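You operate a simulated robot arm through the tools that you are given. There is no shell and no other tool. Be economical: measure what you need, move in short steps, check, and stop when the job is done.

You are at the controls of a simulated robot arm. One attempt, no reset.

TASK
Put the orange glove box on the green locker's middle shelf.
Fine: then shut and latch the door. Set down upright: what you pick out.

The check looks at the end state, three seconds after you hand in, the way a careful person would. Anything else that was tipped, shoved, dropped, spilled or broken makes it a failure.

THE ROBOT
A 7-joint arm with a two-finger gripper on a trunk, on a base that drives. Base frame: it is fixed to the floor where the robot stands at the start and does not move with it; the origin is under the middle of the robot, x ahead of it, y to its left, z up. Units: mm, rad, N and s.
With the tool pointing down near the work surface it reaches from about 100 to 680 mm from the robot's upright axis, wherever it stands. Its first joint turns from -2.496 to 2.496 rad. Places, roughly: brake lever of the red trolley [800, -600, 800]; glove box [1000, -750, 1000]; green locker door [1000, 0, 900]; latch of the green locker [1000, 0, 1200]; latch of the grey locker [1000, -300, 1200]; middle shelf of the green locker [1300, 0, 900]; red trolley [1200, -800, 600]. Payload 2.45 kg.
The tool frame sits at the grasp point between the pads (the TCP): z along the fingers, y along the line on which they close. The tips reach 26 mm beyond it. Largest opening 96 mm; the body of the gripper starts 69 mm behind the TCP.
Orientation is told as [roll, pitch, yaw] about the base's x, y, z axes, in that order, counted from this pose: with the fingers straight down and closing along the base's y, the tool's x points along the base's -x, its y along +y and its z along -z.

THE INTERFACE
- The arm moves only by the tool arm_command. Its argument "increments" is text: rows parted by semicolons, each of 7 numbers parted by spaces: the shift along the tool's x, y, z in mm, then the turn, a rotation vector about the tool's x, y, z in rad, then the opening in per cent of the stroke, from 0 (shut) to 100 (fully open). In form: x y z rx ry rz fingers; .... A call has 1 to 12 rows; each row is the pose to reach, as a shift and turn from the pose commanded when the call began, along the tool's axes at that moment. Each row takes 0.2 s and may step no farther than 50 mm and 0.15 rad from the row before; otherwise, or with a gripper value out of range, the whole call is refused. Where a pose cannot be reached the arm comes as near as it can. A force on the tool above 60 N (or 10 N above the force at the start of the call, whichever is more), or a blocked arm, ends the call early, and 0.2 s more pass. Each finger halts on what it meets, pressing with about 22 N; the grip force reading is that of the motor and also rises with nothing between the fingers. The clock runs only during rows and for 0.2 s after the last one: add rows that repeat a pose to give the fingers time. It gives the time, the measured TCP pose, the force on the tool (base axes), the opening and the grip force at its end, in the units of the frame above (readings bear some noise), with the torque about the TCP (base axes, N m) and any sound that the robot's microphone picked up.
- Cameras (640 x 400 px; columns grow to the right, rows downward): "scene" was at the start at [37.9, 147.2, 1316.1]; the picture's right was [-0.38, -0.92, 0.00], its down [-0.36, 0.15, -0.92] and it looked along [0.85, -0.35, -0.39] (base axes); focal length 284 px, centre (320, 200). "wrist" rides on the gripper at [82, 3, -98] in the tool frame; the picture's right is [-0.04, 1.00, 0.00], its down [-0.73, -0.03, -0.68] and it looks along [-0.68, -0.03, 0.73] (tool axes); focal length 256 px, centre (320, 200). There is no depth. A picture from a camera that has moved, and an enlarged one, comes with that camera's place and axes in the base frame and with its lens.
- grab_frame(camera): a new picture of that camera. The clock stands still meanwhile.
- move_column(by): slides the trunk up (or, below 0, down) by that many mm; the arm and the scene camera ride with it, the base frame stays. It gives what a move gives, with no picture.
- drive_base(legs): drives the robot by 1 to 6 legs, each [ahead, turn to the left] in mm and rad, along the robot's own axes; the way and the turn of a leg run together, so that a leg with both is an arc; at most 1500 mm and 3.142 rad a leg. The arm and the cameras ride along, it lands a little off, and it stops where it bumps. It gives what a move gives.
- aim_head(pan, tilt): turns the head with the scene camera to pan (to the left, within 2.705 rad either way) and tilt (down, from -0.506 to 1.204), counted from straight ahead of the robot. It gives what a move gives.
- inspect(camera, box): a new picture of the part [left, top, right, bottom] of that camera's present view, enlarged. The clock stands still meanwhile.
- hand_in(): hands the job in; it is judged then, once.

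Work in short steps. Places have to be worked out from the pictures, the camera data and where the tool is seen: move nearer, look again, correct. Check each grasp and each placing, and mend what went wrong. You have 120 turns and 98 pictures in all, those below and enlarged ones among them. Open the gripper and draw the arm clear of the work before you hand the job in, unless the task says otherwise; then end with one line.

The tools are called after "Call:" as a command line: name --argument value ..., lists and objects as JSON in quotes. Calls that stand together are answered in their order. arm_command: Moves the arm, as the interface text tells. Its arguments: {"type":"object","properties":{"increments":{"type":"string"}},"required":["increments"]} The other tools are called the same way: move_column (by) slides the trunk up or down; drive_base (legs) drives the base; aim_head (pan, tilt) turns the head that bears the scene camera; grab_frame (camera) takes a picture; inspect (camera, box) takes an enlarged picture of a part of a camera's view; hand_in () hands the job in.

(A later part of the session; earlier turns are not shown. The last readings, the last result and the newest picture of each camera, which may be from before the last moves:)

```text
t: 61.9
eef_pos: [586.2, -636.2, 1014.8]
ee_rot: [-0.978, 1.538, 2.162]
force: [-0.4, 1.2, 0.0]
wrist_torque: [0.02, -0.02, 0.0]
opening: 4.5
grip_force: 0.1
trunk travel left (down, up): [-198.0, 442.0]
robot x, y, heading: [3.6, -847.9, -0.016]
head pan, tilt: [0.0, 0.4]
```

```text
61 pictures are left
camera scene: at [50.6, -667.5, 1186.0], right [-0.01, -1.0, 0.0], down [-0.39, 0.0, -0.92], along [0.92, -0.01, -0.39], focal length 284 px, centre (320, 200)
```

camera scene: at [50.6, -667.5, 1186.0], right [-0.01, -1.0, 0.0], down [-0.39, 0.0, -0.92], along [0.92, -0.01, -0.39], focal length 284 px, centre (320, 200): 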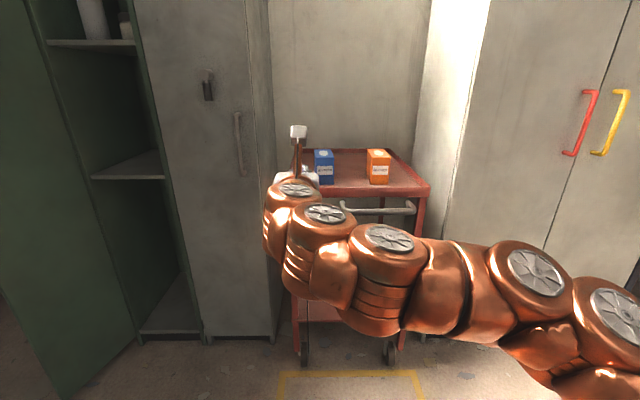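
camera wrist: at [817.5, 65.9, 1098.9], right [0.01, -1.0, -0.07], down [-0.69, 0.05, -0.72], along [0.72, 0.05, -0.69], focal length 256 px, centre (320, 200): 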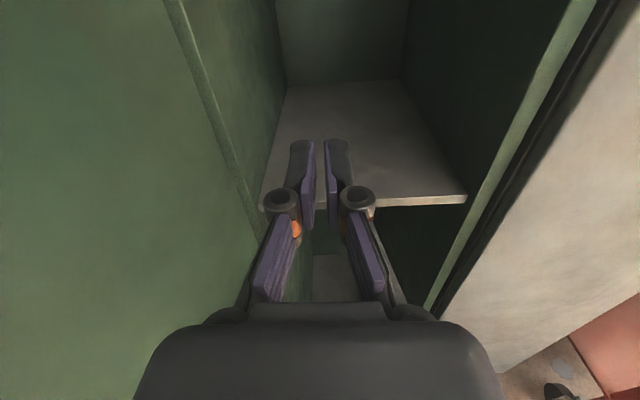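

I bring the arm in front of the orange box's line (y≈−865), still well short of the trolley, and open the fingers.

Call:
arm_command --increments "0 40 0 0 0 0 30; 0 80 0 0 0 0 60; 0 120 0 0 0 0 100; 0 160 0 0 0 0 100; 0 200 0 0 0 0 100; 0 229 0 0 0 0 100"

Call:
grab_frame --camera "wrist"

Call:
grab_frame --camera "scene"

```text
t: 63.3
eef_pos: [585.4, -864.6, 1008.3]
ee_rot: [-0.976, 1.535, 2.162]
force: [-0.1, -0.3, 0.0]
wrist_torque: [-0.04, 0.0, -0.03]
opening: 96.0
grip_force: 0.1
trunk travel left (down, up): [-198.0, 442.0]
robot x, y, heading: [1.6, -848.2, -0.012]
head pan, tilt: [0.0, 0.4]
```

```text
60 pictures are left
camera wrist: at [488.7, -869.7, 1092.6], right [0.0, -1.0, -0.07], down [-0.69, 0.05, -0.72], along [0.72, 0.04, -0.69], focal length 256 px, centre (320, 200)
```

wrist: 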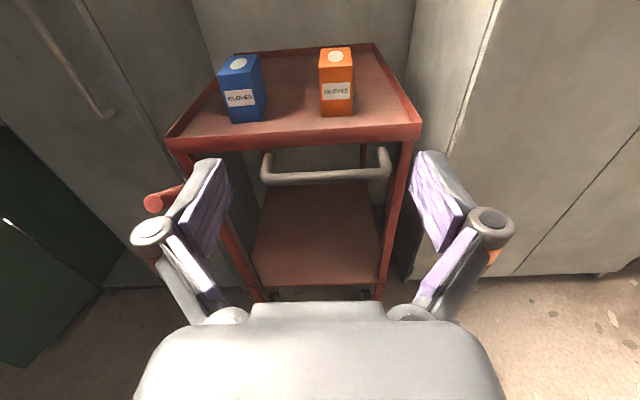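

```text
59 pictures are left
camera scene: at [50.6, -667.4, 1186.0], right [-0.01, -1.0, 0.0], down [-0.39, 0.0, -0.92], along [0.92, -0.01, -0.39], focal length 284 px, centre (320, 200)
```

scene: 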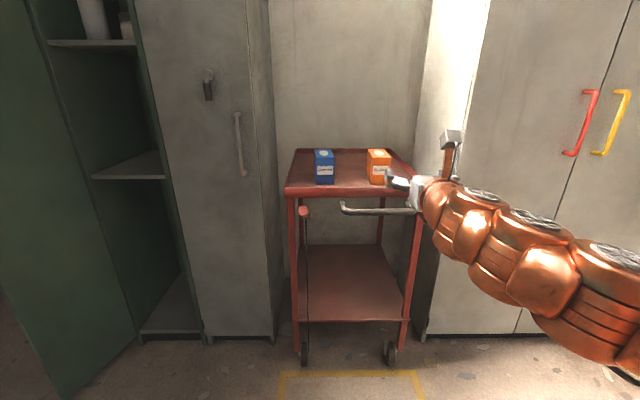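

Estimates of the box's distance still spread (x 945–1040). I drive 200 mm nearer with the gripper well above tray level and look again.

Call:
drive_base --legs '[[200, 0.012]]'

Call:
arm_command --increments "0 10 0 0 0 -0.03 100; 0 20 0 0 0 -0.03 100"

Call:
grab_frame --camera "wrist"

Call:
grab_frame --camera "scene"

```text
t: 64.8
eef_pos: [777.0, -859.5, 1008.3]
ee_rot: [-0.977, 1.536, 2.171]
force: [-0.6, 0.4, 0.9]
wrist_torque: [0.02, 0.0, 0.02]
opening: 96.3
grip_force: 0.1
trunk travel left (down, up): [-198.0, 442.0]
robot x, y, heading: [193.1, -851.0, -0.0]
head pan, tilt: [0.0, 0.4]
```

```text
t: 65.4
eef_pos: [778.7, -881.5, 1006.3]
ee_rot: [0.089, 1.551, -3.047]
force: [-0.1, -0.5, 0.0]
wrist_torque: [-0.01, 0.01, 0.03]
opening: 96.1
grip_force: 0.1
trunk travel left (down, up): [-198.0, 442.0]
robot x, y, heading: [197.6, -850.3, -0.001]
head pan, tilt: [0.0, 0.4]
```

```text
58 pictures are left
camera wrist: at [682.2, -883.6, 1092.0], right [0.01, -1.0, -0.04], down [-0.69, 0.02, -0.72], along [0.72, 0.03, -0.69], focal length 256 px, centre (320, 200)
```

wrist: 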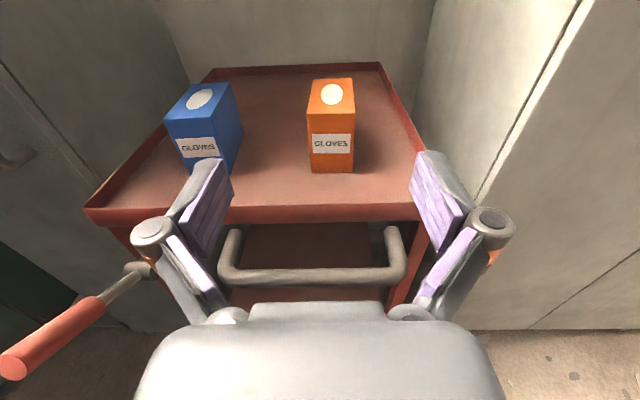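

```text
57 pictures are left
camera scene: at [241.0, -668.4, 1186.0], right [0.0, -1.0, 0.0], down [-0.39, 0.0, -0.92], along [0.92, 0.0, -0.39], focal length 284 px, centre (320, 200)
```

scene: 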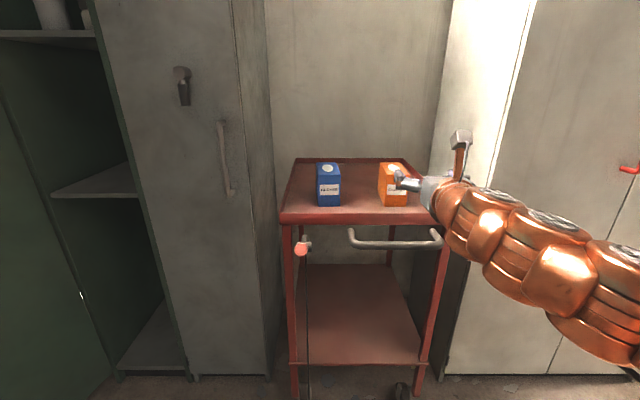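

Two wrist frames give the box front at x≈988, base z≈855, top ≈957, y≈−859..−921. To keep the wrist above the trolley's handle bar I lower to z≈925 with the fingers tilted 0.25 rad down.

Call:
arm_command --increments "-20 2 0 0 -0.06 0 100; -40 4 0 0 -0.12 0 100; -60 6 0 0 -0.18 0 100; -80 7 0 0 -0.25 0 100; -80 7 0 0 -0.25 0 100"

Call:
grab_frame --camera "wrist"

Call:
grab_frame --camera "scene"

```text
t: 66.6
eef_pos: [776.4, -887.4, 929.1]
ee_rot: [0.005, 1.303, -3.13]
force: [0.7, 0.0, -0.3]
wrist_torque: [0.0, 0.01, 0.01]
opening: 95.9
grip_force: 0.0
trunk travel left (down, up): [-198.0, 442.0]
robot x, y, heading: [195.2, -853.2, 0.001]
head pan, tilt: [0.0, 0.4]
```

```text
56 pictures are left
camera wrist: at [703.7, -889.8, 1034.1], right [0.0, -1.0, -0.04], down [-0.85, 0.02, -0.53], along [0.53, 0.03, -0.85], focal length 256 px, centre (320, 200)
```

wrist: 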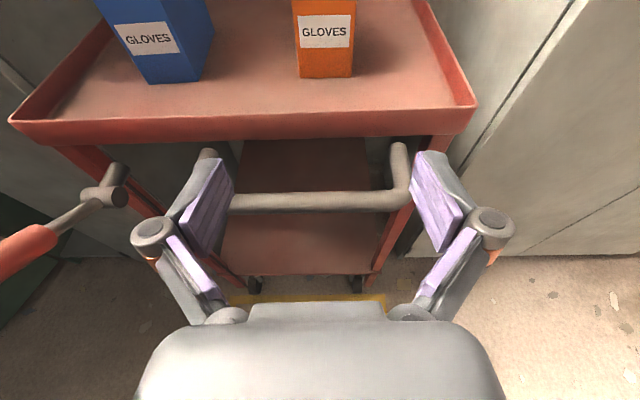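

```text
55 pictures are left
camera scene: at [241.0, -668.4, 1186.0], right [0.0, -1.0, 0.0], down [-0.39, 0.0, -0.92], along [0.92, 0.0, -0.39], focal length 284 px, centre (320, 200)
```

scene: 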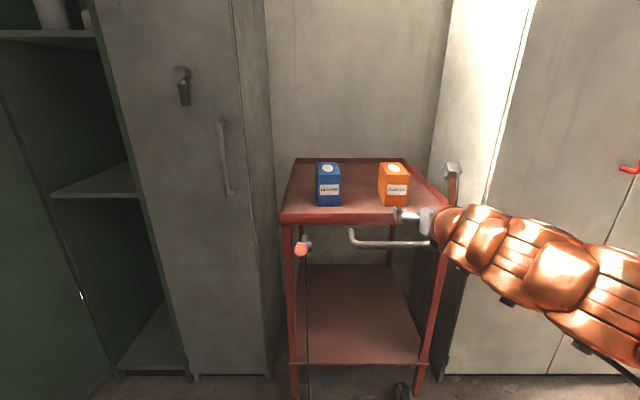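

The tool is in line with the box (centre y≈−890 against −887). I extend the arm horizontally 120 mm, keeping the base farther from the trolley.

Call:
arm_command --increments "8 1 29 0 0 0 100; 16 2 58 0 0 0 100; 24 2 87 0 0 0 100; 32 2 116 0 0 0 100; 32 2 116 0 0 0 100"

Call:
grab_frame --camera "scene"

Call:
grab_frame --camera "wrist"

```text
t: 67.8
eef_pos: [896.5, -890.3, 928.8]
ee_rot: [0.008, 1.303, -3.129]
force: [0.3, -0.3, 0.7]
wrist_torque: [0.02, 0.02, 0.02]
opening: 96.0
grip_force: 0.0
trunk travel left (down, up): [-198.0, 442.0]
robot x, y, heading: [194.9, -851.0, -0.006]
head pan, tilt: [0.0, 0.4]
```

```text
54 pictures are left
camera scene: at [241.0, -668.4, 1186.0], right [0.0, -1.0, 0.0], down [-0.39, 0.0, -0.92], along [0.92, 0.0, -0.39], focal length 284 px, centre (320, 200)
```

scene: 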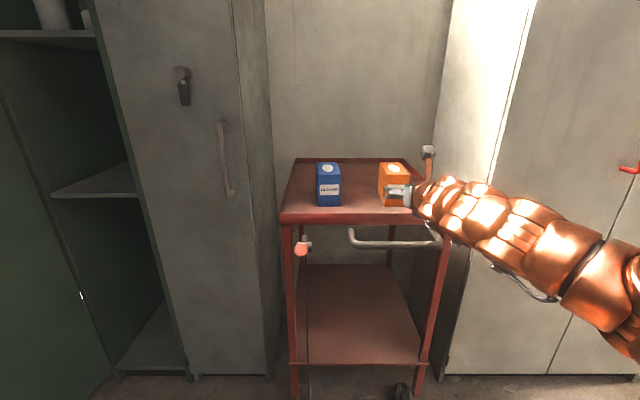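

```text
53 pictures are left
camera wrist: at [823.8, -892.3, 1035.3], right [0.0, -1.0, -0.04], down [-0.85, 0.02, -0.53], along [0.53, 0.03, -0.85], focal length 256 px, centre (320, 200)
```

wrist: 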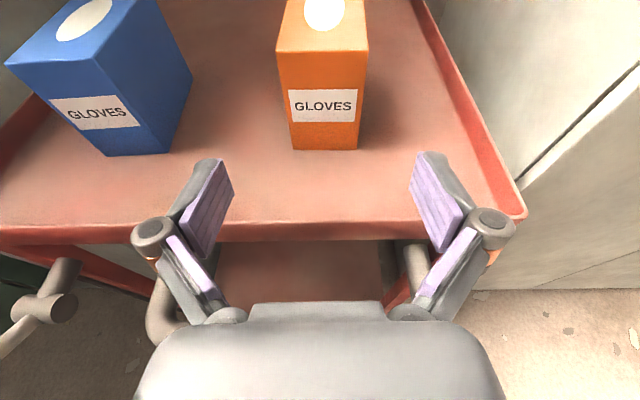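

Box front now at x≈997, base z≈850, centre y≈−890, matching the tool. I drive 60 mm ahead, then extend the arm the remaining ≈85 mm around the box.

Call:
drive_base --legs '[[60, 0]]'

Call:
grab_frame --camera "wrist"

```text
t: 68.8
eef_pos: [954.8, -890.5, 929.5]
ee_rot: [0.008, 1.302, -3.129]
force: [-0.7, -0.2, -0.5]
wrist_torque: [-0.04, 0.01, -0.02]
opening: 96.2
grip_force: 0.0
trunk travel left (down, up): [-198.0, 442.0]
robot x, y, heading: [252.7, -847.8, -0.006]
head pan, tilt: [0.0, 0.4]
```

```text
52 pictures are left
camera wrist: at [882.8, -893.4, 1035.1], right [-0.01, -1.0, -0.04], down [-0.85, 0.02, -0.53], along [0.53, 0.03, -0.85], focal length 256 px, centre (320, 200)
```

wrist: 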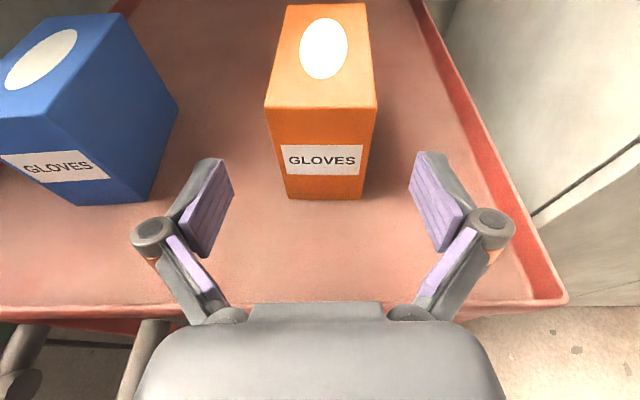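

Alignment is good on both sides. I extend 85 mm level so the fingers flank the box.

Call:
arm_command --increments "7.6 0 27.3 0 0 0 100; 15.2 0 54.6 0 0 0 100; 22.7 0 81.9 0 0 0 100; 22.7 0 81.9 0 0 0 100"

Call:
grab_frame --camera "wrist"

```text
t: 69.8
eef_pos: [1041.3, -892.3, 927.8]
ee_rot: [0.007, 1.302, -3.13]
force: [1.0, 0.4, -0.3]
wrist_torque: [0.02, 0.0, -0.01]
opening: 96.2
grip_force: 0.1
trunk travel left (down, up): [-198.0, 442.0]
robot x, y, heading: [255.2, -850.9, -0.002]
head pan, tilt: [0.0, 0.4]
```

```text
51 pictures are left
camera wrist: at [968.2, -894.0, 1034.2], right [0.0, -1.0, -0.04], down [-0.85, 0.02, -0.53], along [0.53, 0.03, -0.85], focal length 256 px, centre (320, 200)
```

wrist: 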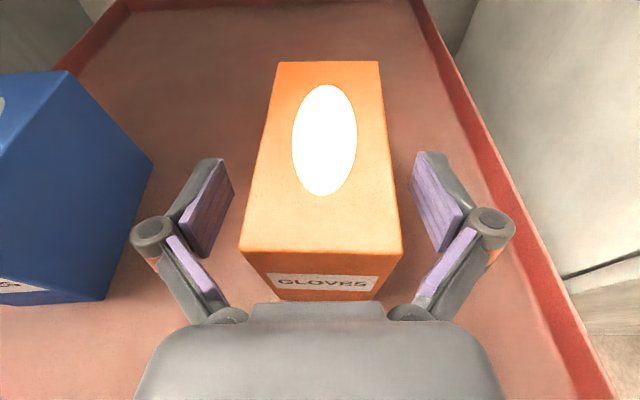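

The box lies between the pads. I close on it.

Call:
arm_command --increments "0 0 0 0 0 0 85; 0 0 0 0 0 0 75; 0 0 0 0 0 0 65; 0 0 0 0 0 0 55; 0 0 0 0 0 0 50; 0 0 0 0 0 0 50; 0 0 0 0 0 0 50"

Call:
grab_frame --camera "wrist"

```text
t: 71.4
eef_pos: [1040.3, -891.5, 929.0]
ee_rot: [0.006, 1.301, -3.13]
force: [-0.3, -0.2, 2.8]
wrist_torque: [0.05, -0.03, -0.09]
opening: 64.9
grip_force: 22.2
trunk travel left (down, up): [-198.0, 442.0]
robot x, y, heading: [250.8, -851.3, -0.007]
head pan, tilt: [0.0, 0.4]
```

```text
50 pictures are left
camera wrist: at [968.0, -894.5, 1034.4], right [-0.01, -1.0, -0.04], down [-0.85, 0.02, -0.53], along [0.53, 0.03, -0.85], focal length 256 px, centre (320, 200)
```

wrist: 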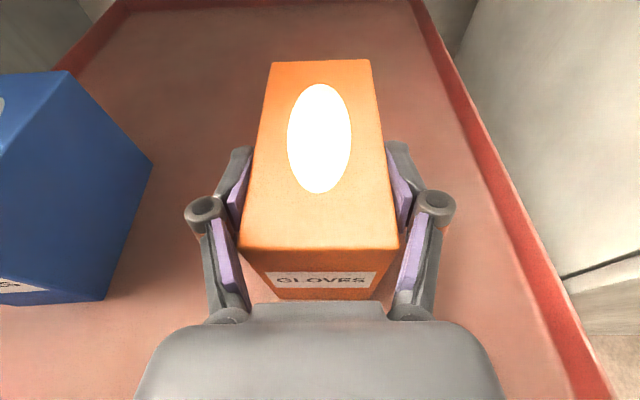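

Gripped at 65 mm. I lift with the trunk and check.

Call:
move_column --by 90

Call:
grab_frame --camera "wrist"

```text
t: 72.6
eef_pos: [1040.7, -890.7, 1018.9]
ee_rot: [0.006, 1.303, -3.132]
force: [-0.5, -0.6, -0.6]
wrist_torque: [0.0, 0.0, 0.03]
opening: 47.9
grip_force: 0.0
trunk travel left (down, up): [-288.0, 352.0]
robot x, y, heading: [251.2, -851.4, -0.003]
head pan, tilt: [0.0, 0.4]
```

```text
49 pictures are left
camera wrist: at [968.1, -894.4, 1124.1], right [-0.01, -1.0, -0.04], down [-0.85, 0.02, -0.53], along [0.53, 0.03, -0.85], focal length 256 px, centre (320, 200)
```

wrist: 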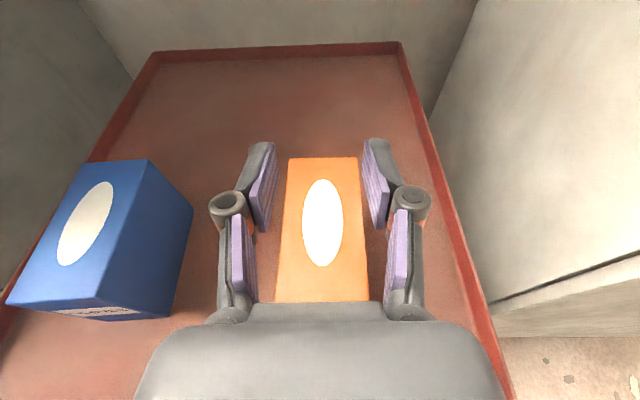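

The fingers slid up off the box (it stands unmoved, upright). The 50 % target was too weak; I reopen, go down again a little lower, and close with a full-close command.

Call:
arm_command --increments "0 0 0 0 0 0 75; 0 0 0 0 0 0 100; 0 0 0 0 0 0 100; 0 0 0 0 0 0 100; 0 0 0 0 0 0 100"

Call:
move_column --by -105

Call:
grab_frame --camera "wrist"

```text
t: 73.8
eef_pos: [1041.6, -891.4, 1018.8]
ee_rot: [0.007, 1.3, -3.13]
force: [-0.8, -0.1, -0.1]
wrist_torque: [0.0, -0.04, -0.01]
opening: 95.9
grip_force: 0.0
trunk travel left (down, up): [-288.0, 352.0]
robot x, y, heading: [256.3, -850.7, -0.003]
head pan, tilt: [0.0, 0.4]
```

```text
t: 75.2
eef_pos: [1039.7, -891.9, 913.5]
ee_rot: [0.006, 1.301, -3.132]
force: [-0.7, 0.5, 0.2]
wrist_torque: [-0.02, -0.01, -0.01]
opening: 96.2
grip_force: 0.0
trunk travel left (down, up): [-183.0, 457.0]
robot x, y, heading: [252.9, -851.8, 0.001]
head pan, tilt: [0.0, 0.4]
```

```text
48 pictures are left
camera wrist: at [968.1, -894.4, 1019.3], right [-0.01, -1.0, -0.04], down [-0.85, 0.02, -0.53], along [0.53, 0.03, -0.85], focal length 256 px, centre (320, 200)
```

wrist: 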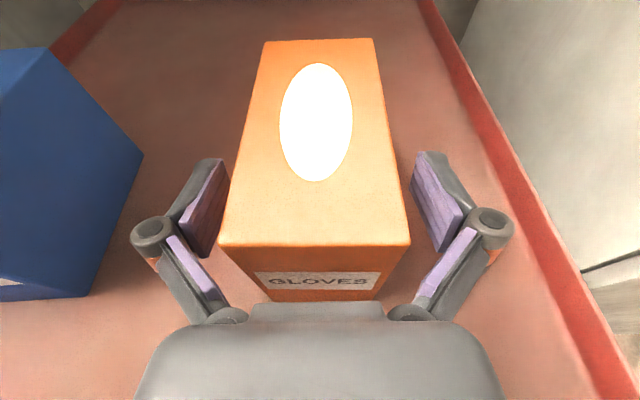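

I move 10 mm deeper, close with command 0, then lift a little to test.

Call:
arm_command --increments "2.7 -2 9.6 0 0 0 100; 2.7 -2 9.6 0 0 0 80; 2.7 -2 9.6 0 0 0 60; 2.7 -2 9.6 0 0 0 30; 2.7 -2 9.6 0 0 0 0; 2.7 -2 9.6 0 0 0 0; 2.7 -2 9.6 0 0 0 0; 2.7 -2 9.6 0 0 0 0; 7.5 -2 8.3 0 0 0 0; 12.3 -2 7 0 0 0 0; 17 -2 5.7 0 0 0 0; 22 -2 4.4 0 0 0 0"

Call:
grab_frame --camera "wrist"

Call:
inspect --camera "scene" --box '[280, 120, 480, 260]'

```text
t: 77.8
eef_pos: [1051.7, -889.4, 934.1]
ee_rot: [0.004, 1.301, -3.133]
force: [-0.5, 0.2, -2.6]
wrist_torque: [-0.01, 0.07, 0.02]
opening: 65.2
grip_force: 22.0
trunk travel left (down, up): [-183.0, 457.0]
robot x, y, heading: [258.9, -849.5, -0.001]
head pan, tilt: [0.0, 0.4]
```

```text
47 pictures are left
camera wrist: at [977.7, -892.6, 1039.3], right [-0.01, -1.0, -0.04], down [-0.85, 0.02, -0.53], along [0.53, 0.03, -0.85], focal length 256 px, centre (320, 200)
```

wrist: 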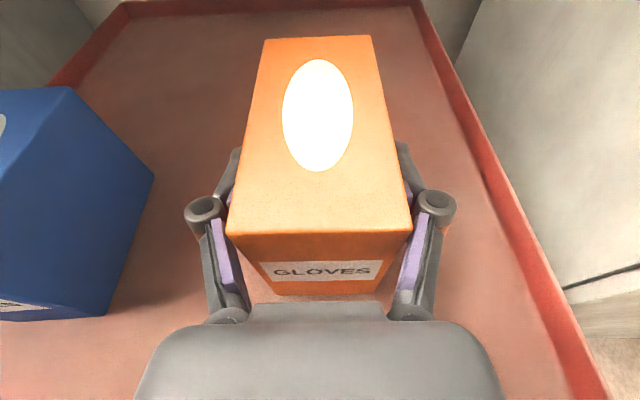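

```text
2.86 times, centred on (380, 190) of scene
camera zoom: at [300.7, -668.6, 1171.0], right [0.0, -1.0, 0.0], down [-0.39, 0.0, -0.92], along [0.92, 0.0, -0.39], focal length 813 px, centre (149, 229)
```

zoom: 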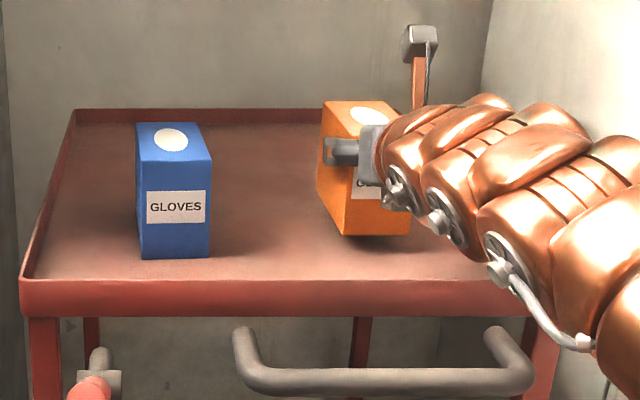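

The box is off the tray and held (weight ≈2.6 N). I lift 70 mm more, slowly, and check it stays level.

Call:
arm_command --increments "9.6 0 -2.7 0 0 0 0; 19.3 0 -5.3 0 0 0 0; 28.9 0 -8 0 0 0 0; 38.5 0 -10.7 0 0 0 0; 48.2 0 -13.4 0 0 0 0; 57.8 0 -16 0 0 0 0; 67.4 0 -18.7 0 0 0 0; 67.4 0 -18.7 0 0 0 0"

Call:
grab_frame --camera "wrist"

Call:
inspect --camera "scene" --box '[280, 100, 480, 240]'

```text
t: 79.6
eef_pos: [1050.4, -889.5, 1002.9]
ee_rot: [0.006, 1.3, -3.13]
force: [0.2, 0.6, -2.3]
wrist_torque: [0.02, 0.07, -0.02]
opening: 64.6
grip_force: 22.1
trunk travel left (down, up): [-183.0, 457.0]
robot x, y, heading: [255.2, -850.6, -0.006]
head pan, tilt: [0.0, 0.4]
```

```text
45 pictures are left
camera wrist: at [978.7, -892.2, 1108.9], right [0.0, -1.0, -0.04], down [-0.85, 0.02, -0.53], along [0.53, 0.03, -0.85], focal length 256 px, centre (320, 200)
```

wrist: 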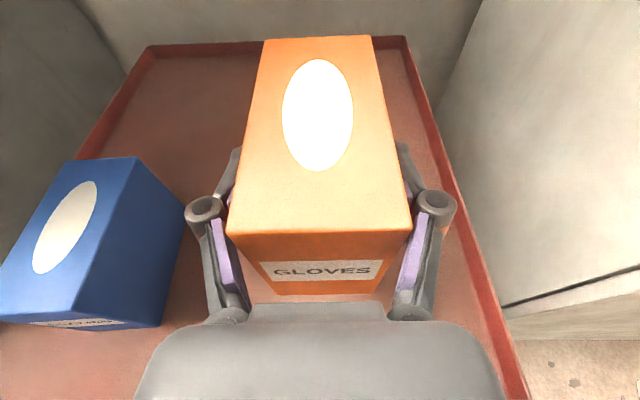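

```text
2.86 times, centred on (380, 170) of scene
camera zoom: at [300.7, -668.6, 1171.0], right [0.0, -1.0, 0.0], down [-0.39, 0.0, -0.92], along [0.92, 0.0, -0.39], focal length 813 px, centre (149, 286)
```

zoom: 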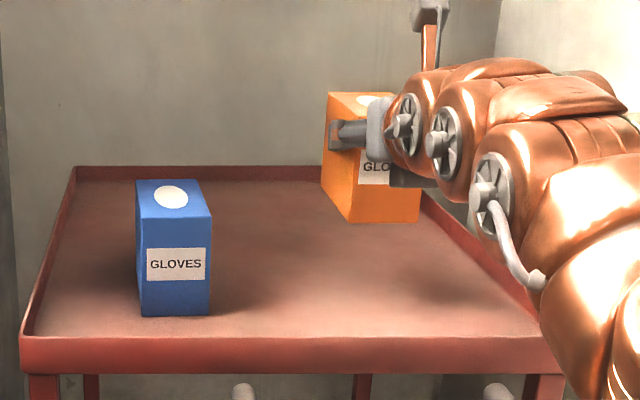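

The box is held firmly and level (bottom ≈61 mm below the TCP). I back straight out from the trolley, then draw the arm in a little to shrink the turning sweep.

Call:
drive_base --legs '[[-255, 0]]'

Call:
arm_command --increments "-8 0 -29 0 0 0 0; -16 0 -58 0 0 0 0; -24 0 -87 0 0 0 0; -32 0 -116 0 0 0 0"

Call:
grab_frame --camera "scene"

```text
t: 81.4
eef_pos: [799.9, -886.9, 1002.6]
ee_rot: [0.006, 1.302, -3.127]
force: [0.2, -0.3, -2.5]
wrist_torque: [0.0, 0.06, -0.02]
opening: 65.0
grip_force: 21.8
trunk travel left (down, up): [-183.0, 457.0]
robot x, y, heading: [3.6, -849.1, -0.004]
head pan, tilt: [0.0, 0.4]
```

```text
t: 82.4
eef_pos: [677.2, -889.3, 1003.0]
ee_rot: [0.006, 1.301, -3.129]
force: [-0.1, 0.4, -2.5]
wrist_torque: [0.02, 0.08, -0.01]
opening: 64.9
grip_force: 22.3
trunk travel left (down, up): [-183.0, 457.0]
robot x, y, heading: [3.4, -850.0, -0.007]
head pan, tilt: [0.0, 0.4]
```

```text
43 pictures are left
camera scene: at [48.1, -667.9, 1171.0], right [0.0, -1.0, 0.0], down [-0.39, 0.0, -0.92], along [0.92, 0.0, -0.39], focal length 284 px, centre (320, 200)
```

scene: 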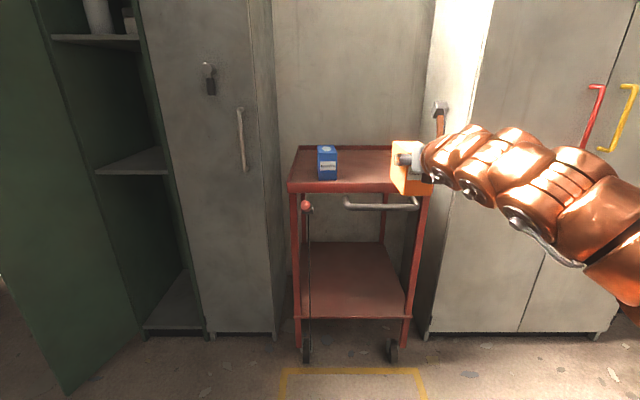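

Nothing else moved on the trolley. I turn right, reverse along to the green locker and turn back, so the load sweeps only open floor.

Call:
drive_base --legs '[[0, -1.567], [-910, 0], [0, 1.571]]'

Call:
aim_head --pan -0.15 --tilt 0.35

Call:
grab_frame --camera "scene"

Call:
grab_frame --camera "wrist"

```text
t: 94.7
eef_pos: [635.6, 38.8, 1002.8]
ee_rot: [0.008, 1.303, -3.082]
force: [0.9, -0.1, -3.4]
wrist_torque: [0.0, 0.11, -0.03]
opening: 64.8
grip_force: 22.4
trunk travel left (down, up): [-183.0, 457.0]
robot x, y, heading: [-41.4, 45.1, 0.042]
head pan, tilt: [0.0, 0.4]
```

```text
t: 95.4
eef_pos: [636.4, 40.0, 1003.0]
ee_rot: [0.008, 1.3, -3.082]
force: [0.5, 0.0, -1.8]
wrist_torque: [-0.01, 0.12, -0.02]
opening: 64.8
grip_force: 22.0
trunk travel left (down, up): [-183.0, 457.0]
robot x, y, heading: [-42.7, 49.7, 0.04]
head pan, tilt: [-0.15, 0.351]
```

```text
42 pictures are left
camera scene: at [-2.7, 216.8, 1175.5], right [-0.11, -0.99, 0.0], down [-0.34, 0.04, -0.94], along [0.93, -0.1, -0.34], focal length 284 px, centre (320, 200)
```

scene: 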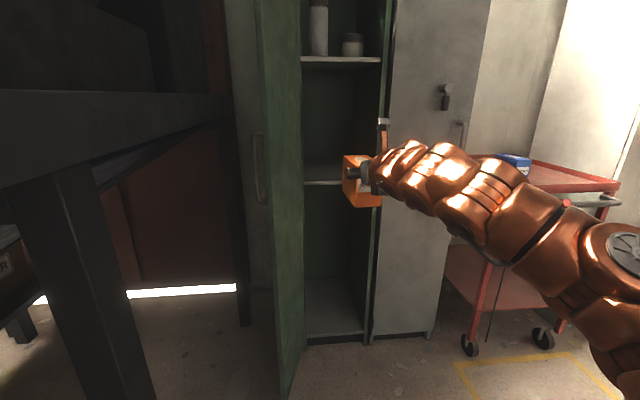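

```text
41 pictures are left
camera wrist: at [563.9, 33.4, 1108.3], right [0.04, -1.0, -0.04], down [-0.85, -0.02, -0.53], along [0.52, 0.05, -0.85], focal length 256 px, centre (320, 200)
```

wrist: 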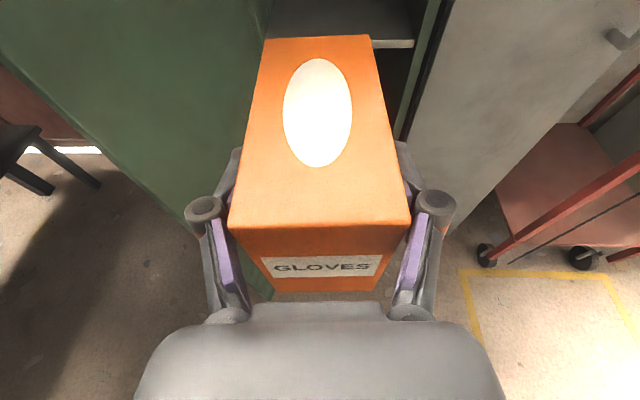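

The robot sits at heading 0.04; I correct it and drive 300 mm toward the locker, the box still outside.

Call:
drive_base --legs '[[0, -0.035], [300, 0]]'

Call:
grab_frame --camera "scene"

Call:
grab_frame --camera "wrist"

```text
t: 97.8
eef_pos: [931.2, 15.3, 1002.5]
ee_rot: [0.008, 1.304, -3.12]
force: [0.4, -0.6, -3.3]
wrist_torque: [-0.02, 0.09, -0.01]
opening: 64.7
grip_force: 22.1
trunk travel left (down, up): [-183.0, 457.0]
robot x, y, heading: [257.5, 48.0, 0.006]
head pan, tilt: [-0.15, 0.351]
```

```text
40 pictures are left
camera scene: at [299.9, 217.6, 1175.5], right [-0.14, -0.99, 0.0], down [-0.34, 0.05, -0.94], along [0.93, -0.14, -0.34], focal length 284 px, centre (320, 200)
```

scene: 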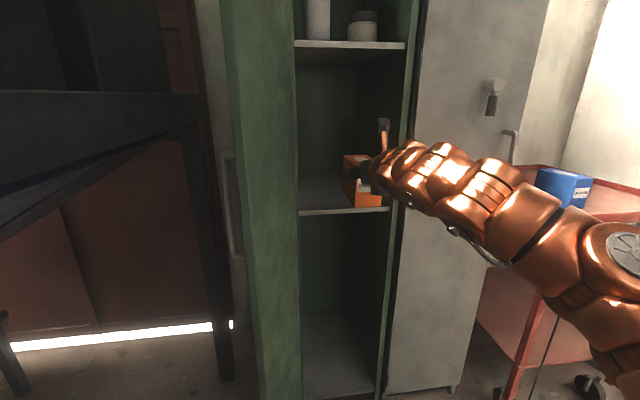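

```text
39 pictures are left
camera wrist: at [859.0, 12.7, 1108.3], right [0.0, -1.0, -0.04], down [-0.85, 0.02, -0.53], along [0.53, 0.03, -0.85], focal length 256 px, centre (320, 200)
```

wrist: 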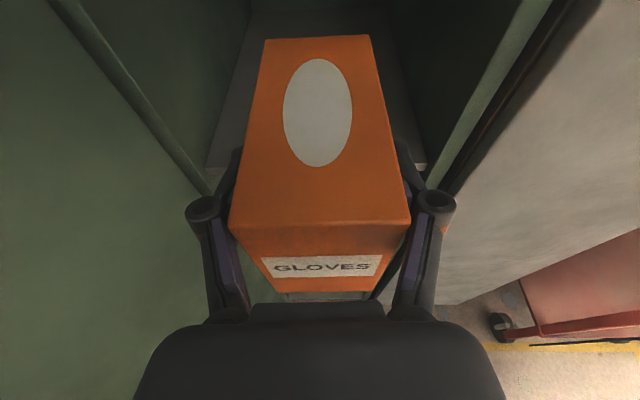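

The locker mouth is centred around y≈26 and the box is lined up within ~10 mm. I drive 70 mm more and then extend the arm level into the compartment.

Call:
drive_base --legs '[[70, 0]]'

Call:
arm_command --increments "10 -5 36 0 0 0 0; 20 -10 72 0 0 0 0; 27 -10 97 0 0 0 0; 34 -10 122 0 0 0 0; 34 -10 122 0 0 0 0"

Call:
grab_frame --camera "scene"

Call:
grab_frame --camera "wrist"

```text
t: 98.8
eef_pos: [1001.3, 16.3, 1002.3]
ee_rot: [0.007, 1.299, -3.121]
force: [0.5, 0.2, -3.1]
wrist_torque: [-0.02, 0.08, 0.03]
opening: 64.8
grip_force: 21.8
trunk travel left (down, up): [-183.0, 457.0]
robot x, y, heading: [331.0, 52.7, 0.01]
head pan, tilt: [-0.15, 0.351]
```

```text
t: 100.0
eef_pos: [1126.6, 29.9, 1001.7]
ee_rot: [0.005, 1.303, -3.117]
force: [-0.2, 0.4, -2.2]
wrist_torque: [-0.04, 0.1, 0.0]
opening: 64.6
grip_force: 22.0
trunk travel left (down, up): [-183.0, 457.0]
robot x, y, heading: [326.2, 49.8, 0.005]
head pan, tilt: [-0.15, 0.351]
```

```text
38 pictures are left
camera scene: at [369.8, 218.2, 1175.5], right [-0.14, -0.99, 0.0], down [-0.34, 0.05, -0.94], along [0.93, -0.13, -0.34], focal length 284 px, centre (320, 200)
```

scene: 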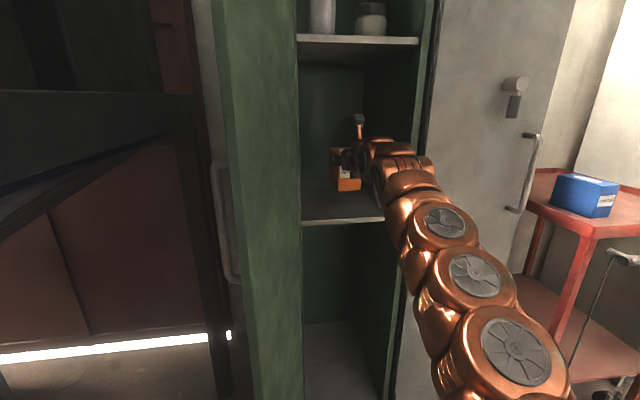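

```text
37 pictures are left
camera wrist: at [1054.9, 27.5, 1108.4], right [0.01, -1.0, -0.04], down [-0.85, 0.01, -0.53], along [0.53, 0.03, -0.85], focal length 256 px, centre (320, 200)
```

wrist: 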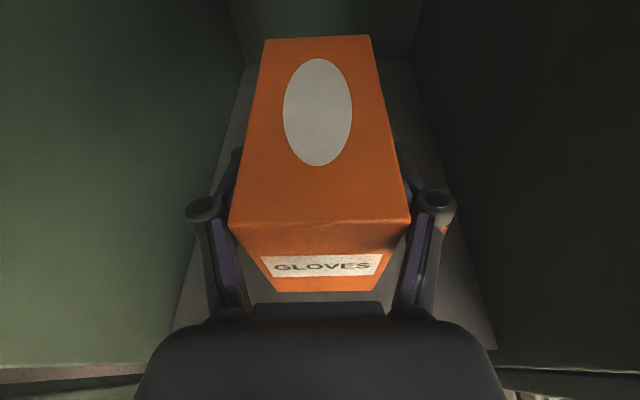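

The box is over the shelf, ~20 mm behind its front edge. I go 20 mm deeper and descend most of the way (75 mm).

Call:
arm_command --increments "5.3 0 19.3 0 0 0 0; -9 0 23.3 0 0 0 0; -23.6 0 27.3 0 0 0 0; -38 0 31.3 0 0 0 0; -52.5 0 35.3 0 0 0 0; -67 0 39.3 0 0 0 0; -67 0 39.3 0 0 0 0"

Call:
grab_frame --camera "wrist"

Call:
inspect --camera "scene" --box '[290, 130, 430, 240]'

```text
t: 101.6
eef_pos: [1146.9, 28.4, 930.9]
ee_rot: [0.01, 1.305, -3.118]
force: [3.9, -1.0, 20.2]
wrist_torque: [0.1, -0.41, -0.03]
opening: 65.0
grip_force: 22.0
out of reach, approached as far as the arm can: row 1
trunk travel left (down, up): [-183.0, 457.0]
robot x, y, heading: [325.1, 50.9, 0.005]
head pan, tilt: [-0.15, 0.351]
```

```text
36 pictures are left
camera wrist: at [1074.1, 25.1, 1036.3], right [0.0, -1.0, -0.04], down [-0.85, 0.02, -0.53], along [0.53, 0.03, -0.85], focal length 256 px, centre (320, 200)
```

wrist: 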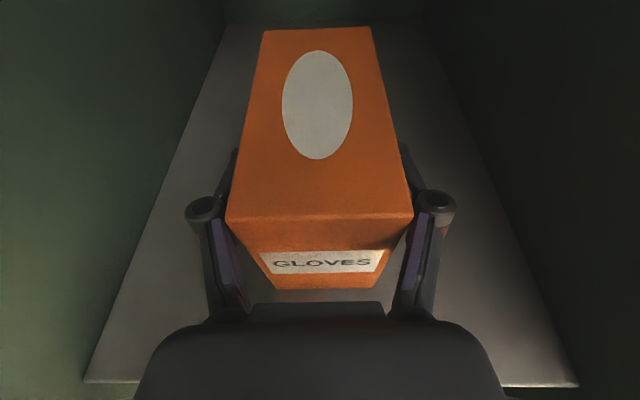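

```text
3.64 times, centred on (360, 185) of scene
camera zoom: at [368.9, 218.1, 1175.9], right [-0.14, -0.99, 0.0], down [-0.34, 0.05, -0.94], along [0.93, -0.13, -0.34], focal length 1034 px, centre (174, 254)
```

zoom: 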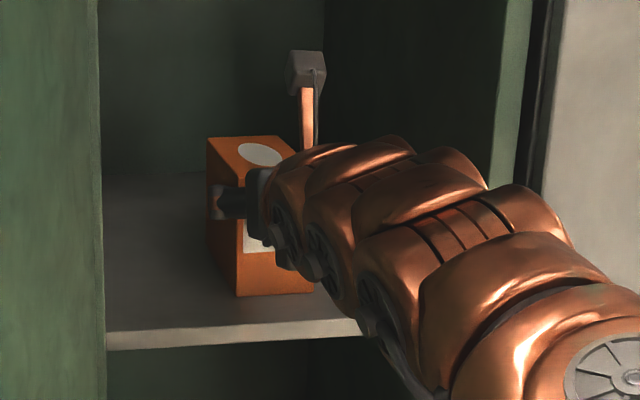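

A 20 N upward force at z≈931 shows the box has landed on the shelf and is level. I ease up 3 mm and open the fingers.

Call:
arm_command --increments "3 0 -0.8 0 0 0 0; 3 0 -0.8 0 0 0 60; 3 0 -0.8 0 0 0 75; 3 0 -0.8 0 0 0 90; 3 0 -0.8 0 0 0 100; 3 0 -0.8 0 0 0 100"

Call:
grab_frame --camera "wrist"

```text
t: 103.0
eef_pos: [1147.5, 29.1, 930.6]
ee_rot: [0.007, 1.3, -3.119]
force: [-0.2, -0.6, -0.3]
wrist_torque: [-0.01, 0.0, 0.01]
opening: 96.2
grip_force: 0.2
trunk travel left (down, up): [-183.0, 457.0]
robot x, y, heading: [328.5, 50.2, 0.011]
head pan, tilt: [-0.15, 0.351]
```

```text
34 pictures are left
camera wrist: at [1075.2, 25.4, 1036.9], right [0.0, -1.0, -0.04], down [-0.85, 0.02, -0.53], along [0.53, 0.03, -0.85], focal length 256 px, centre (320, 200)
```

wrist: 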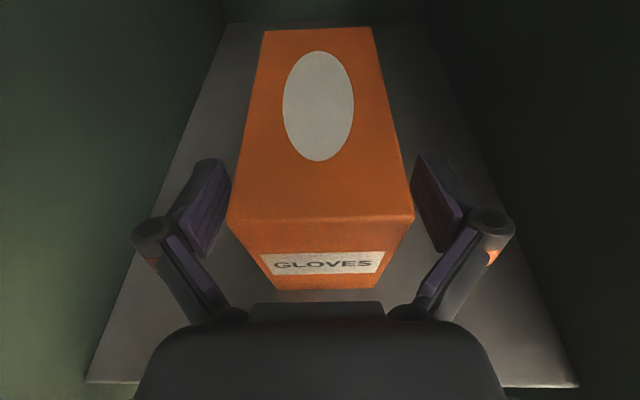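

The box stands free and upright. I withdraw the arm level, then drive back.

Call:
arm_command --increments "-6 0 -24 0 0 0 100; -14 0 -53 0 0 0 100; -22 0 -82 0 0 0 100; -30 0 -111 0 0 0 100; -35 0 -130 0 0 0 100"

Call:
drive_base --legs '[[-330, 0]]'

Call:
grab_frame --camera "scene"

```text
t: 104.2
eef_pos: [1014.7, 28.2, 932.1]
ee_rot: [0.004, 1.3, -3.122]
force: [0.3, 0.2, -1.0]
wrist_torque: [0.02, 0.01, 0.01]
opening: 96.1
grip_force: 0.0
trunk travel left (down, up): [-183.0, 457.0]
robot x, y, heading: [324.7, 47.0, 0.009]
head pan, tilt: [-0.15, 0.351]
```

```text
t: 106.4
eef_pos: [681.5, 27.5, 931.9]
ee_rot: [0.006, 1.302, -3.118]
force: [0.0, -1.4, 0.0]
wrist_torque: [-0.05, 0.02, 0.0]
opening: 95.8
grip_force: 0.0
trunk travel left (down, up): [-183.0, 457.0]
robot x, y, heading: [-8.4, 44.2, 0.007]
head pan, tilt: [-0.15, 0.351]
```

```text
33 pictures are left
camera scene: at [34.8, 215.4, 1175.5], right [-0.14, -0.99, 0.0], down [-0.34, 0.05, -0.94], along [0.93, -0.13, -0.34], focal length 284 px, centre (320, 200)
```

scene: 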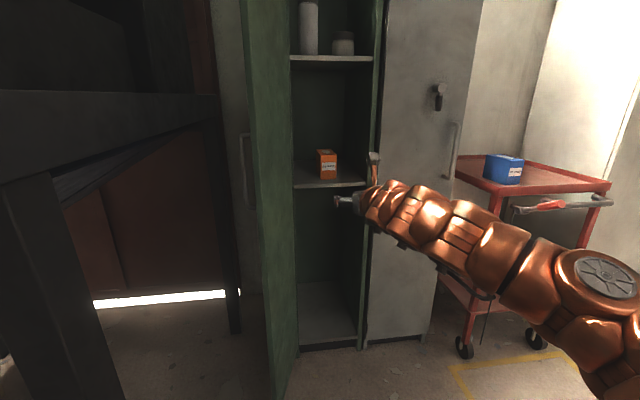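

The box sits on the middle shelf. Next the door: its free edge is at ≈(720, 290), open ~107°. I retract a bit, level the tool and move left in front of that edge, to straddle it with the open fingers.

Call:
arm_command --increments "-6 -14 -29 0 0.05 0 100; -12 -28 -58 0 0.1 0 100; -18 -60 -80 0 0.15 0 100; -20 -95 -95 0 0.2 0 100; -20 -130 -95 0 0.265 0 100; -20 -165 -95 0 0.265 0 100; -20 -200 -95 0 0.265 0 100; -20 -235 -95 0 0.265 0 100; -20 -262 -95 0 0.265 0 100; -20 -262 -95 0 0.265 0 100"

Call:
grab_frame --camera "wrist"

Call:
grab_frame --camera "scene"

```text
t: 108.6
eef_pos: [578.3, 287.6, 938.7]
ee_rot: [0.354, 1.564, -2.77]
force: [0.0, -0.2, 1.0]
wrist_torque: [-0.02, 0.0, -0.01]
opening: 95.8
grip_force: 0.0
trunk travel left (down, up): [-183.0, 457.0]
robot x, y, heading: [-5.5, 46.8, 0.009]
head pan, tilt: [-0.15, 0.351]
```

```text
32 pictures are left
camera wrist: at [481.1, 283.6, 1021.2], right [0.02, -1.0, -0.04], down [-0.68, 0.02, -0.73], along [0.73, 0.04, -0.68], focal length 256 px, centre (320, 200)
```

wrist: 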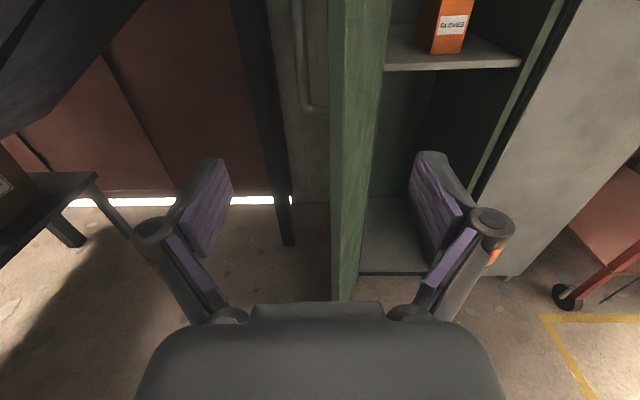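

```text
31 pictures are left
camera scene: at [34.8, 215.5, 1175.5], right [-0.14, -0.99, 0.0], down [-0.34, 0.05, -0.94], along [0.93, -0.13, -0.34], focal length 284 px, centre (320, 200)
```

scene: 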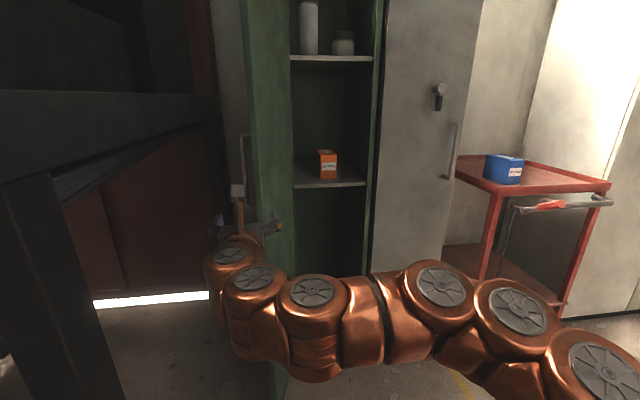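

The edge is at y≈271–284, nearly centred. I shift 9 mm right and drive 125 mm ahead, watching the straddle.

Call:
arm_command --increments "0 9 0 0 0 0 100; 0 9 0 0 0 0 100"

Call:
drive_base --legs '[[125, -0.008]]'

Call:
grab_frame --camera "wrist"

```text
t: 109.2
eef_pos: [579.1, 279.4, 938.0]
ee_rot: [0.349, 1.564, -2.773]
force: [0.4, -0.6, -0.3]
wrist_torque: [0.03, 0.0, 0.03]
opening: 96.2
grip_force: 0.2
trunk travel left (down, up): [-183.0, 457.0]
robot x, y, heading: [-3.9, 47.4, 0.006]
head pan, tilt: [-0.15, 0.351]
```

```text
t: 110.5
eef_pos: [707.2, 273.4, 938.3]
ee_rot: [0.355, 1.564, -2.779]
force: [0.6, 0.0, 0.6]
wrist_torque: [-0.02, 0.03, -0.03]
opening: 96.0
grip_force: 0.1
trunk travel left (down, up): [-183.0, 457.0]
robot x, y, heading: [117.5, 44.7, -0.001]
head pan, tilt: [-0.15, 0.351]
```

```text
30 pictures are left
camera wrist: at [610.2, 270.1, 1021.2], right [0.01, -1.0, -0.04], down [-0.68, 0.02, -0.73], along [0.73, 0.03, -0.68], focal length 256 px, centre (320, 200)
```

wrist: 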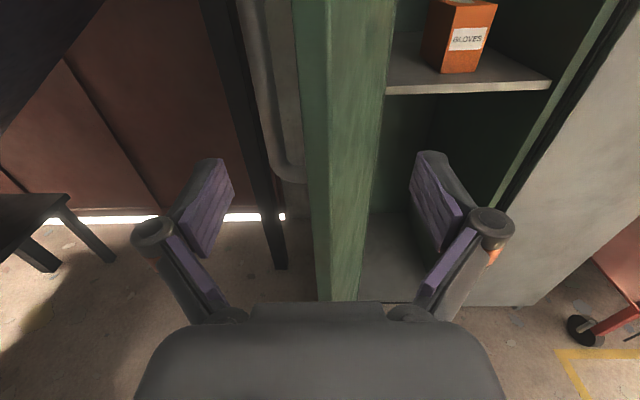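

The edge is between the fingers. The pull handle stands further along at x≈790, so I advance just 35 mm and then sweep right gently to see the door follow.

Call:
arm_command --increments "0 0 20 0 0 0 100; 0 0 35 0 0 0 100; 0 20 32 0 0 0 100; 0 45 28 0 0 0 100; 0 70 24 0 0 0 100; 0 95 22 0 0 0 100"

Call:
grab_frame --camera "wrist"

```text
t: 111.9
eef_pos: [730.7, 180.2, 940.1]
ee_rot: [0.294, 1.565, -2.839]
force: [0.2, -0.4, -0.5]
wrist_torque: [0.0, 0.0, -0.01]
opening: 95.9
grip_force: 0.1
trunk travel left (down, up): [-183.0, 457.0]
robot x, y, heading: [119.2, 48.1, 0.001]
head pan, tilt: [-0.15, 0.351]
```

```text
29 pictures are left
camera wrist: at [633.6, 176.3, 1022.1], right [0.01, -1.0, -0.04], down [-0.68, 0.02, -0.73], along [0.73, 0.03, -0.68], focal length 256 px, centre (320, 200)
```

wrist: 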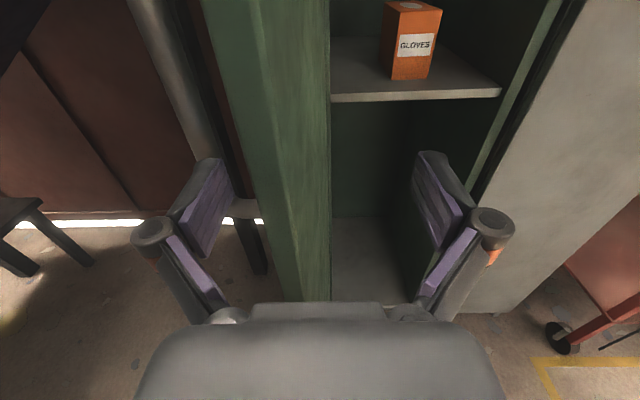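

The door follows the left finger (edge moved to y≈215). I continue along the arc, turning the tool slightly with it.

Call:
arm_command --increments "0 25 -3 0 0 0 100; 0 50 -6 0.02 0 0 100; 0 75 -4 0.05 0 0 100; 0 100 -2 0.1 0 0 100; 0 125 3 0.15 0 0 100; 0 150 8 0.2 0 0 100; 0 172 15 0.25 0 0 100; 0 194 23 0.3 0 0 100; 0 212 32 0.35 0 0 100; 0 230 42 0.4 0 0 100"

Call:
grab_frame --camera "wrist"

Call:
grab_frame --camera "scene"

```text
t: 114.1
eef_pos: [776.1, -51.9, 938.8]
ee_rot: [0.037, 1.565, -2.697]
force: [-0.2, 1.0, -0.8]
wrist_torque: [0.0, -0.02, 0.01]
opening: 96.0
grip_force: 0.0
trunk travel left (down, up): [-183.0, 457.0]
robot x, y, heading: [120.2, 48.2, 0.003]
head pan, tilt: [-0.15, 0.351]
```

```text
28 pictures are left
camera wrist: at [687.4, -93.3, 1022.2], right [0.4, -0.92, -0.04], down [-0.64, -0.24, -0.73], along [0.66, 0.32, -0.68], focal length 256 px, centre (320, 200)
```

wrist: 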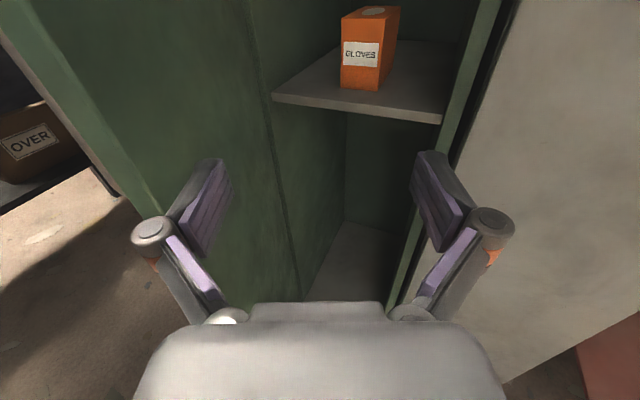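

```text
27 pictures are left
camera scene: at [163.0, 215.6, 1175.5], right [-0.15, -0.99, 0.0], down [-0.34, 0.05, -0.94], along [0.93, -0.14, -0.34], focal length 284 px, centre (320, 200)
```

scene: 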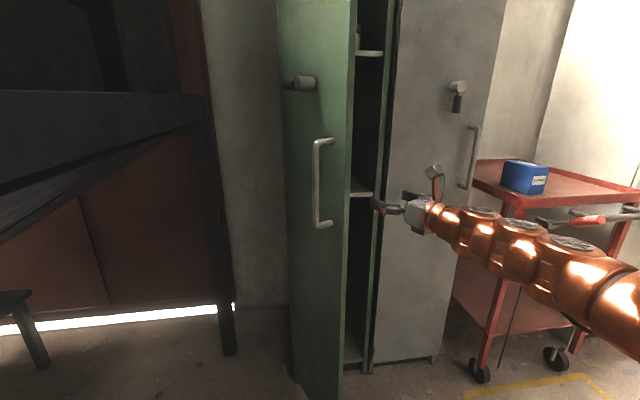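

The door swung to about 70° and slipped off the finger. I back off and come round to its outer side, to push on the handle from the left.

Call:
drive_base --legs '[[-130, 0]]'

Call:
arm_command --increments "0 -40 17 -0.06 0 0 60; 0 -80 34 -0.13 0 0 30; 0 -120 51 -0.2 0 0 5; 0 -160 68 -0.27 0 0 5; 0 -200 85 -0.34 0 0 5; 0 -237 100 -0.4 0 0 5"

Call:
grab_frame --camera "wrist"

```text
t: 115.4
eef_pos: [644.2, -53.5, 938.4]
ee_rot: [-0.071, 1.565, -2.807]
force: [0.5, 0.0, -0.4]
wrist_torque: [-0.01, 0.03, -0.01]
opening: 96.3
grip_force: 0.1
trunk travel left (down, up): [-183.0, 457.0]
robot x, y, heading: [-13.8, 51.0, -0.004]
head pan, tilt: [-0.15, 0.351]
```

```text
t: 116.8
eef_pos: [641.7, 204.2, 937.3]
ee_rot: [0.309, 1.566, -2.83]
force: [0.2, -0.9, 0.1]
wrist_torque: [-0.01, 0.01, 0.08]
opening: 5.0
grip_force: 0.1
trunk travel left (down, up): [-183.0, 457.0]
robot x, y, heading: [-12.0, 48.9, 0.003]
head pan, tilt: [-0.15, 0.351]
```

```text
26 pictures are left
camera wrist: at [543.5, 201.6, 1020.0], right [0.0, -1.0, -0.04], down [-0.68, 0.03, -0.73], along [0.73, 0.03, -0.68], focal length 256 px, centre (320, 200)
```

wrist: 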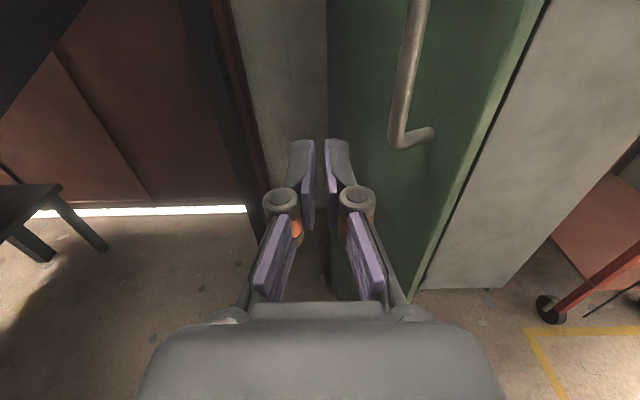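

The bar's lower corner is at ≈(774, 131). I drive ahead 140 mm so the closed fingers pass left of it.

Call:
drive_base --legs '[[145, 0]]'

Call:
arm_command --increments "0 30 0 0 0 0 5; 0 60 4 0 0 0 5; 0 90 10 0 0 0 5; 0 120 20 0 0 0 5; 0 150 32 0 0 0 5; 0 180 46 0 0 0 5; 0 200 60 0 0 0 5"

Call:
grab_frame --camera "wrist"

Call:
grab_frame --camera "scene"

```text
t: 118.1
eef_pos: [788.0, 205.4, 937.0]
ee_rot: [0.35, 1.565, -2.787]
force: [-0.1, -0.3, 0.2]
wrist_torque: [0.0, 0.01, 0.0]
opening: 4.6
grip_force: 0.1
trunk travel left (down, up): [-183.0, 457.0]
robot x, y, heading: [131.7, 50.9, -0.006]
head pan, tilt: [-0.15, 0.351]
```

```text
t: 119.7
eef_pos: [847.8, 4.6, 937.9]
ee_rot: [0.304, 1.569, -2.834]
force: [0.4, 0.1, -0.9]
wrist_torque: [0.02, 0.0, 0.02]
opening: 4.8
grip_force: 0.1
trunk travel left (down, up): [-183.0, 457.0]
robot x, y, heading: [131.3, 44.9, 0.001]
head pan, tilt: [-0.15, 0.351]
```

```text
25 pictures are left
camera wrist: at [749.8, 1.7, 1021.5], right [0.0, -1.0, -0.04], down [-0.68, 0.03, -0.73], along [0.73, 0.03, -0.68], focal length 256 px, centre (320, 200)
```

wrist: 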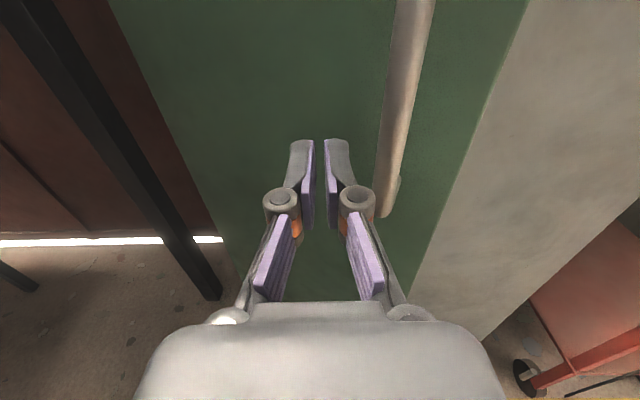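

```text
24 pictures are left
camera scene: at [178.6, 215.3, 1175.5], right [-0.15, -0.99, 0.0], down [-0.34, 0.05, -0.94], along [0.93, -0.14, -0.34], focal length 284 px, centre (320, 200)
```

scene: 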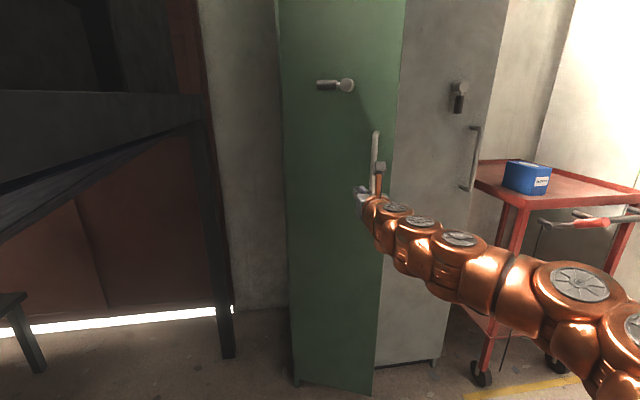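

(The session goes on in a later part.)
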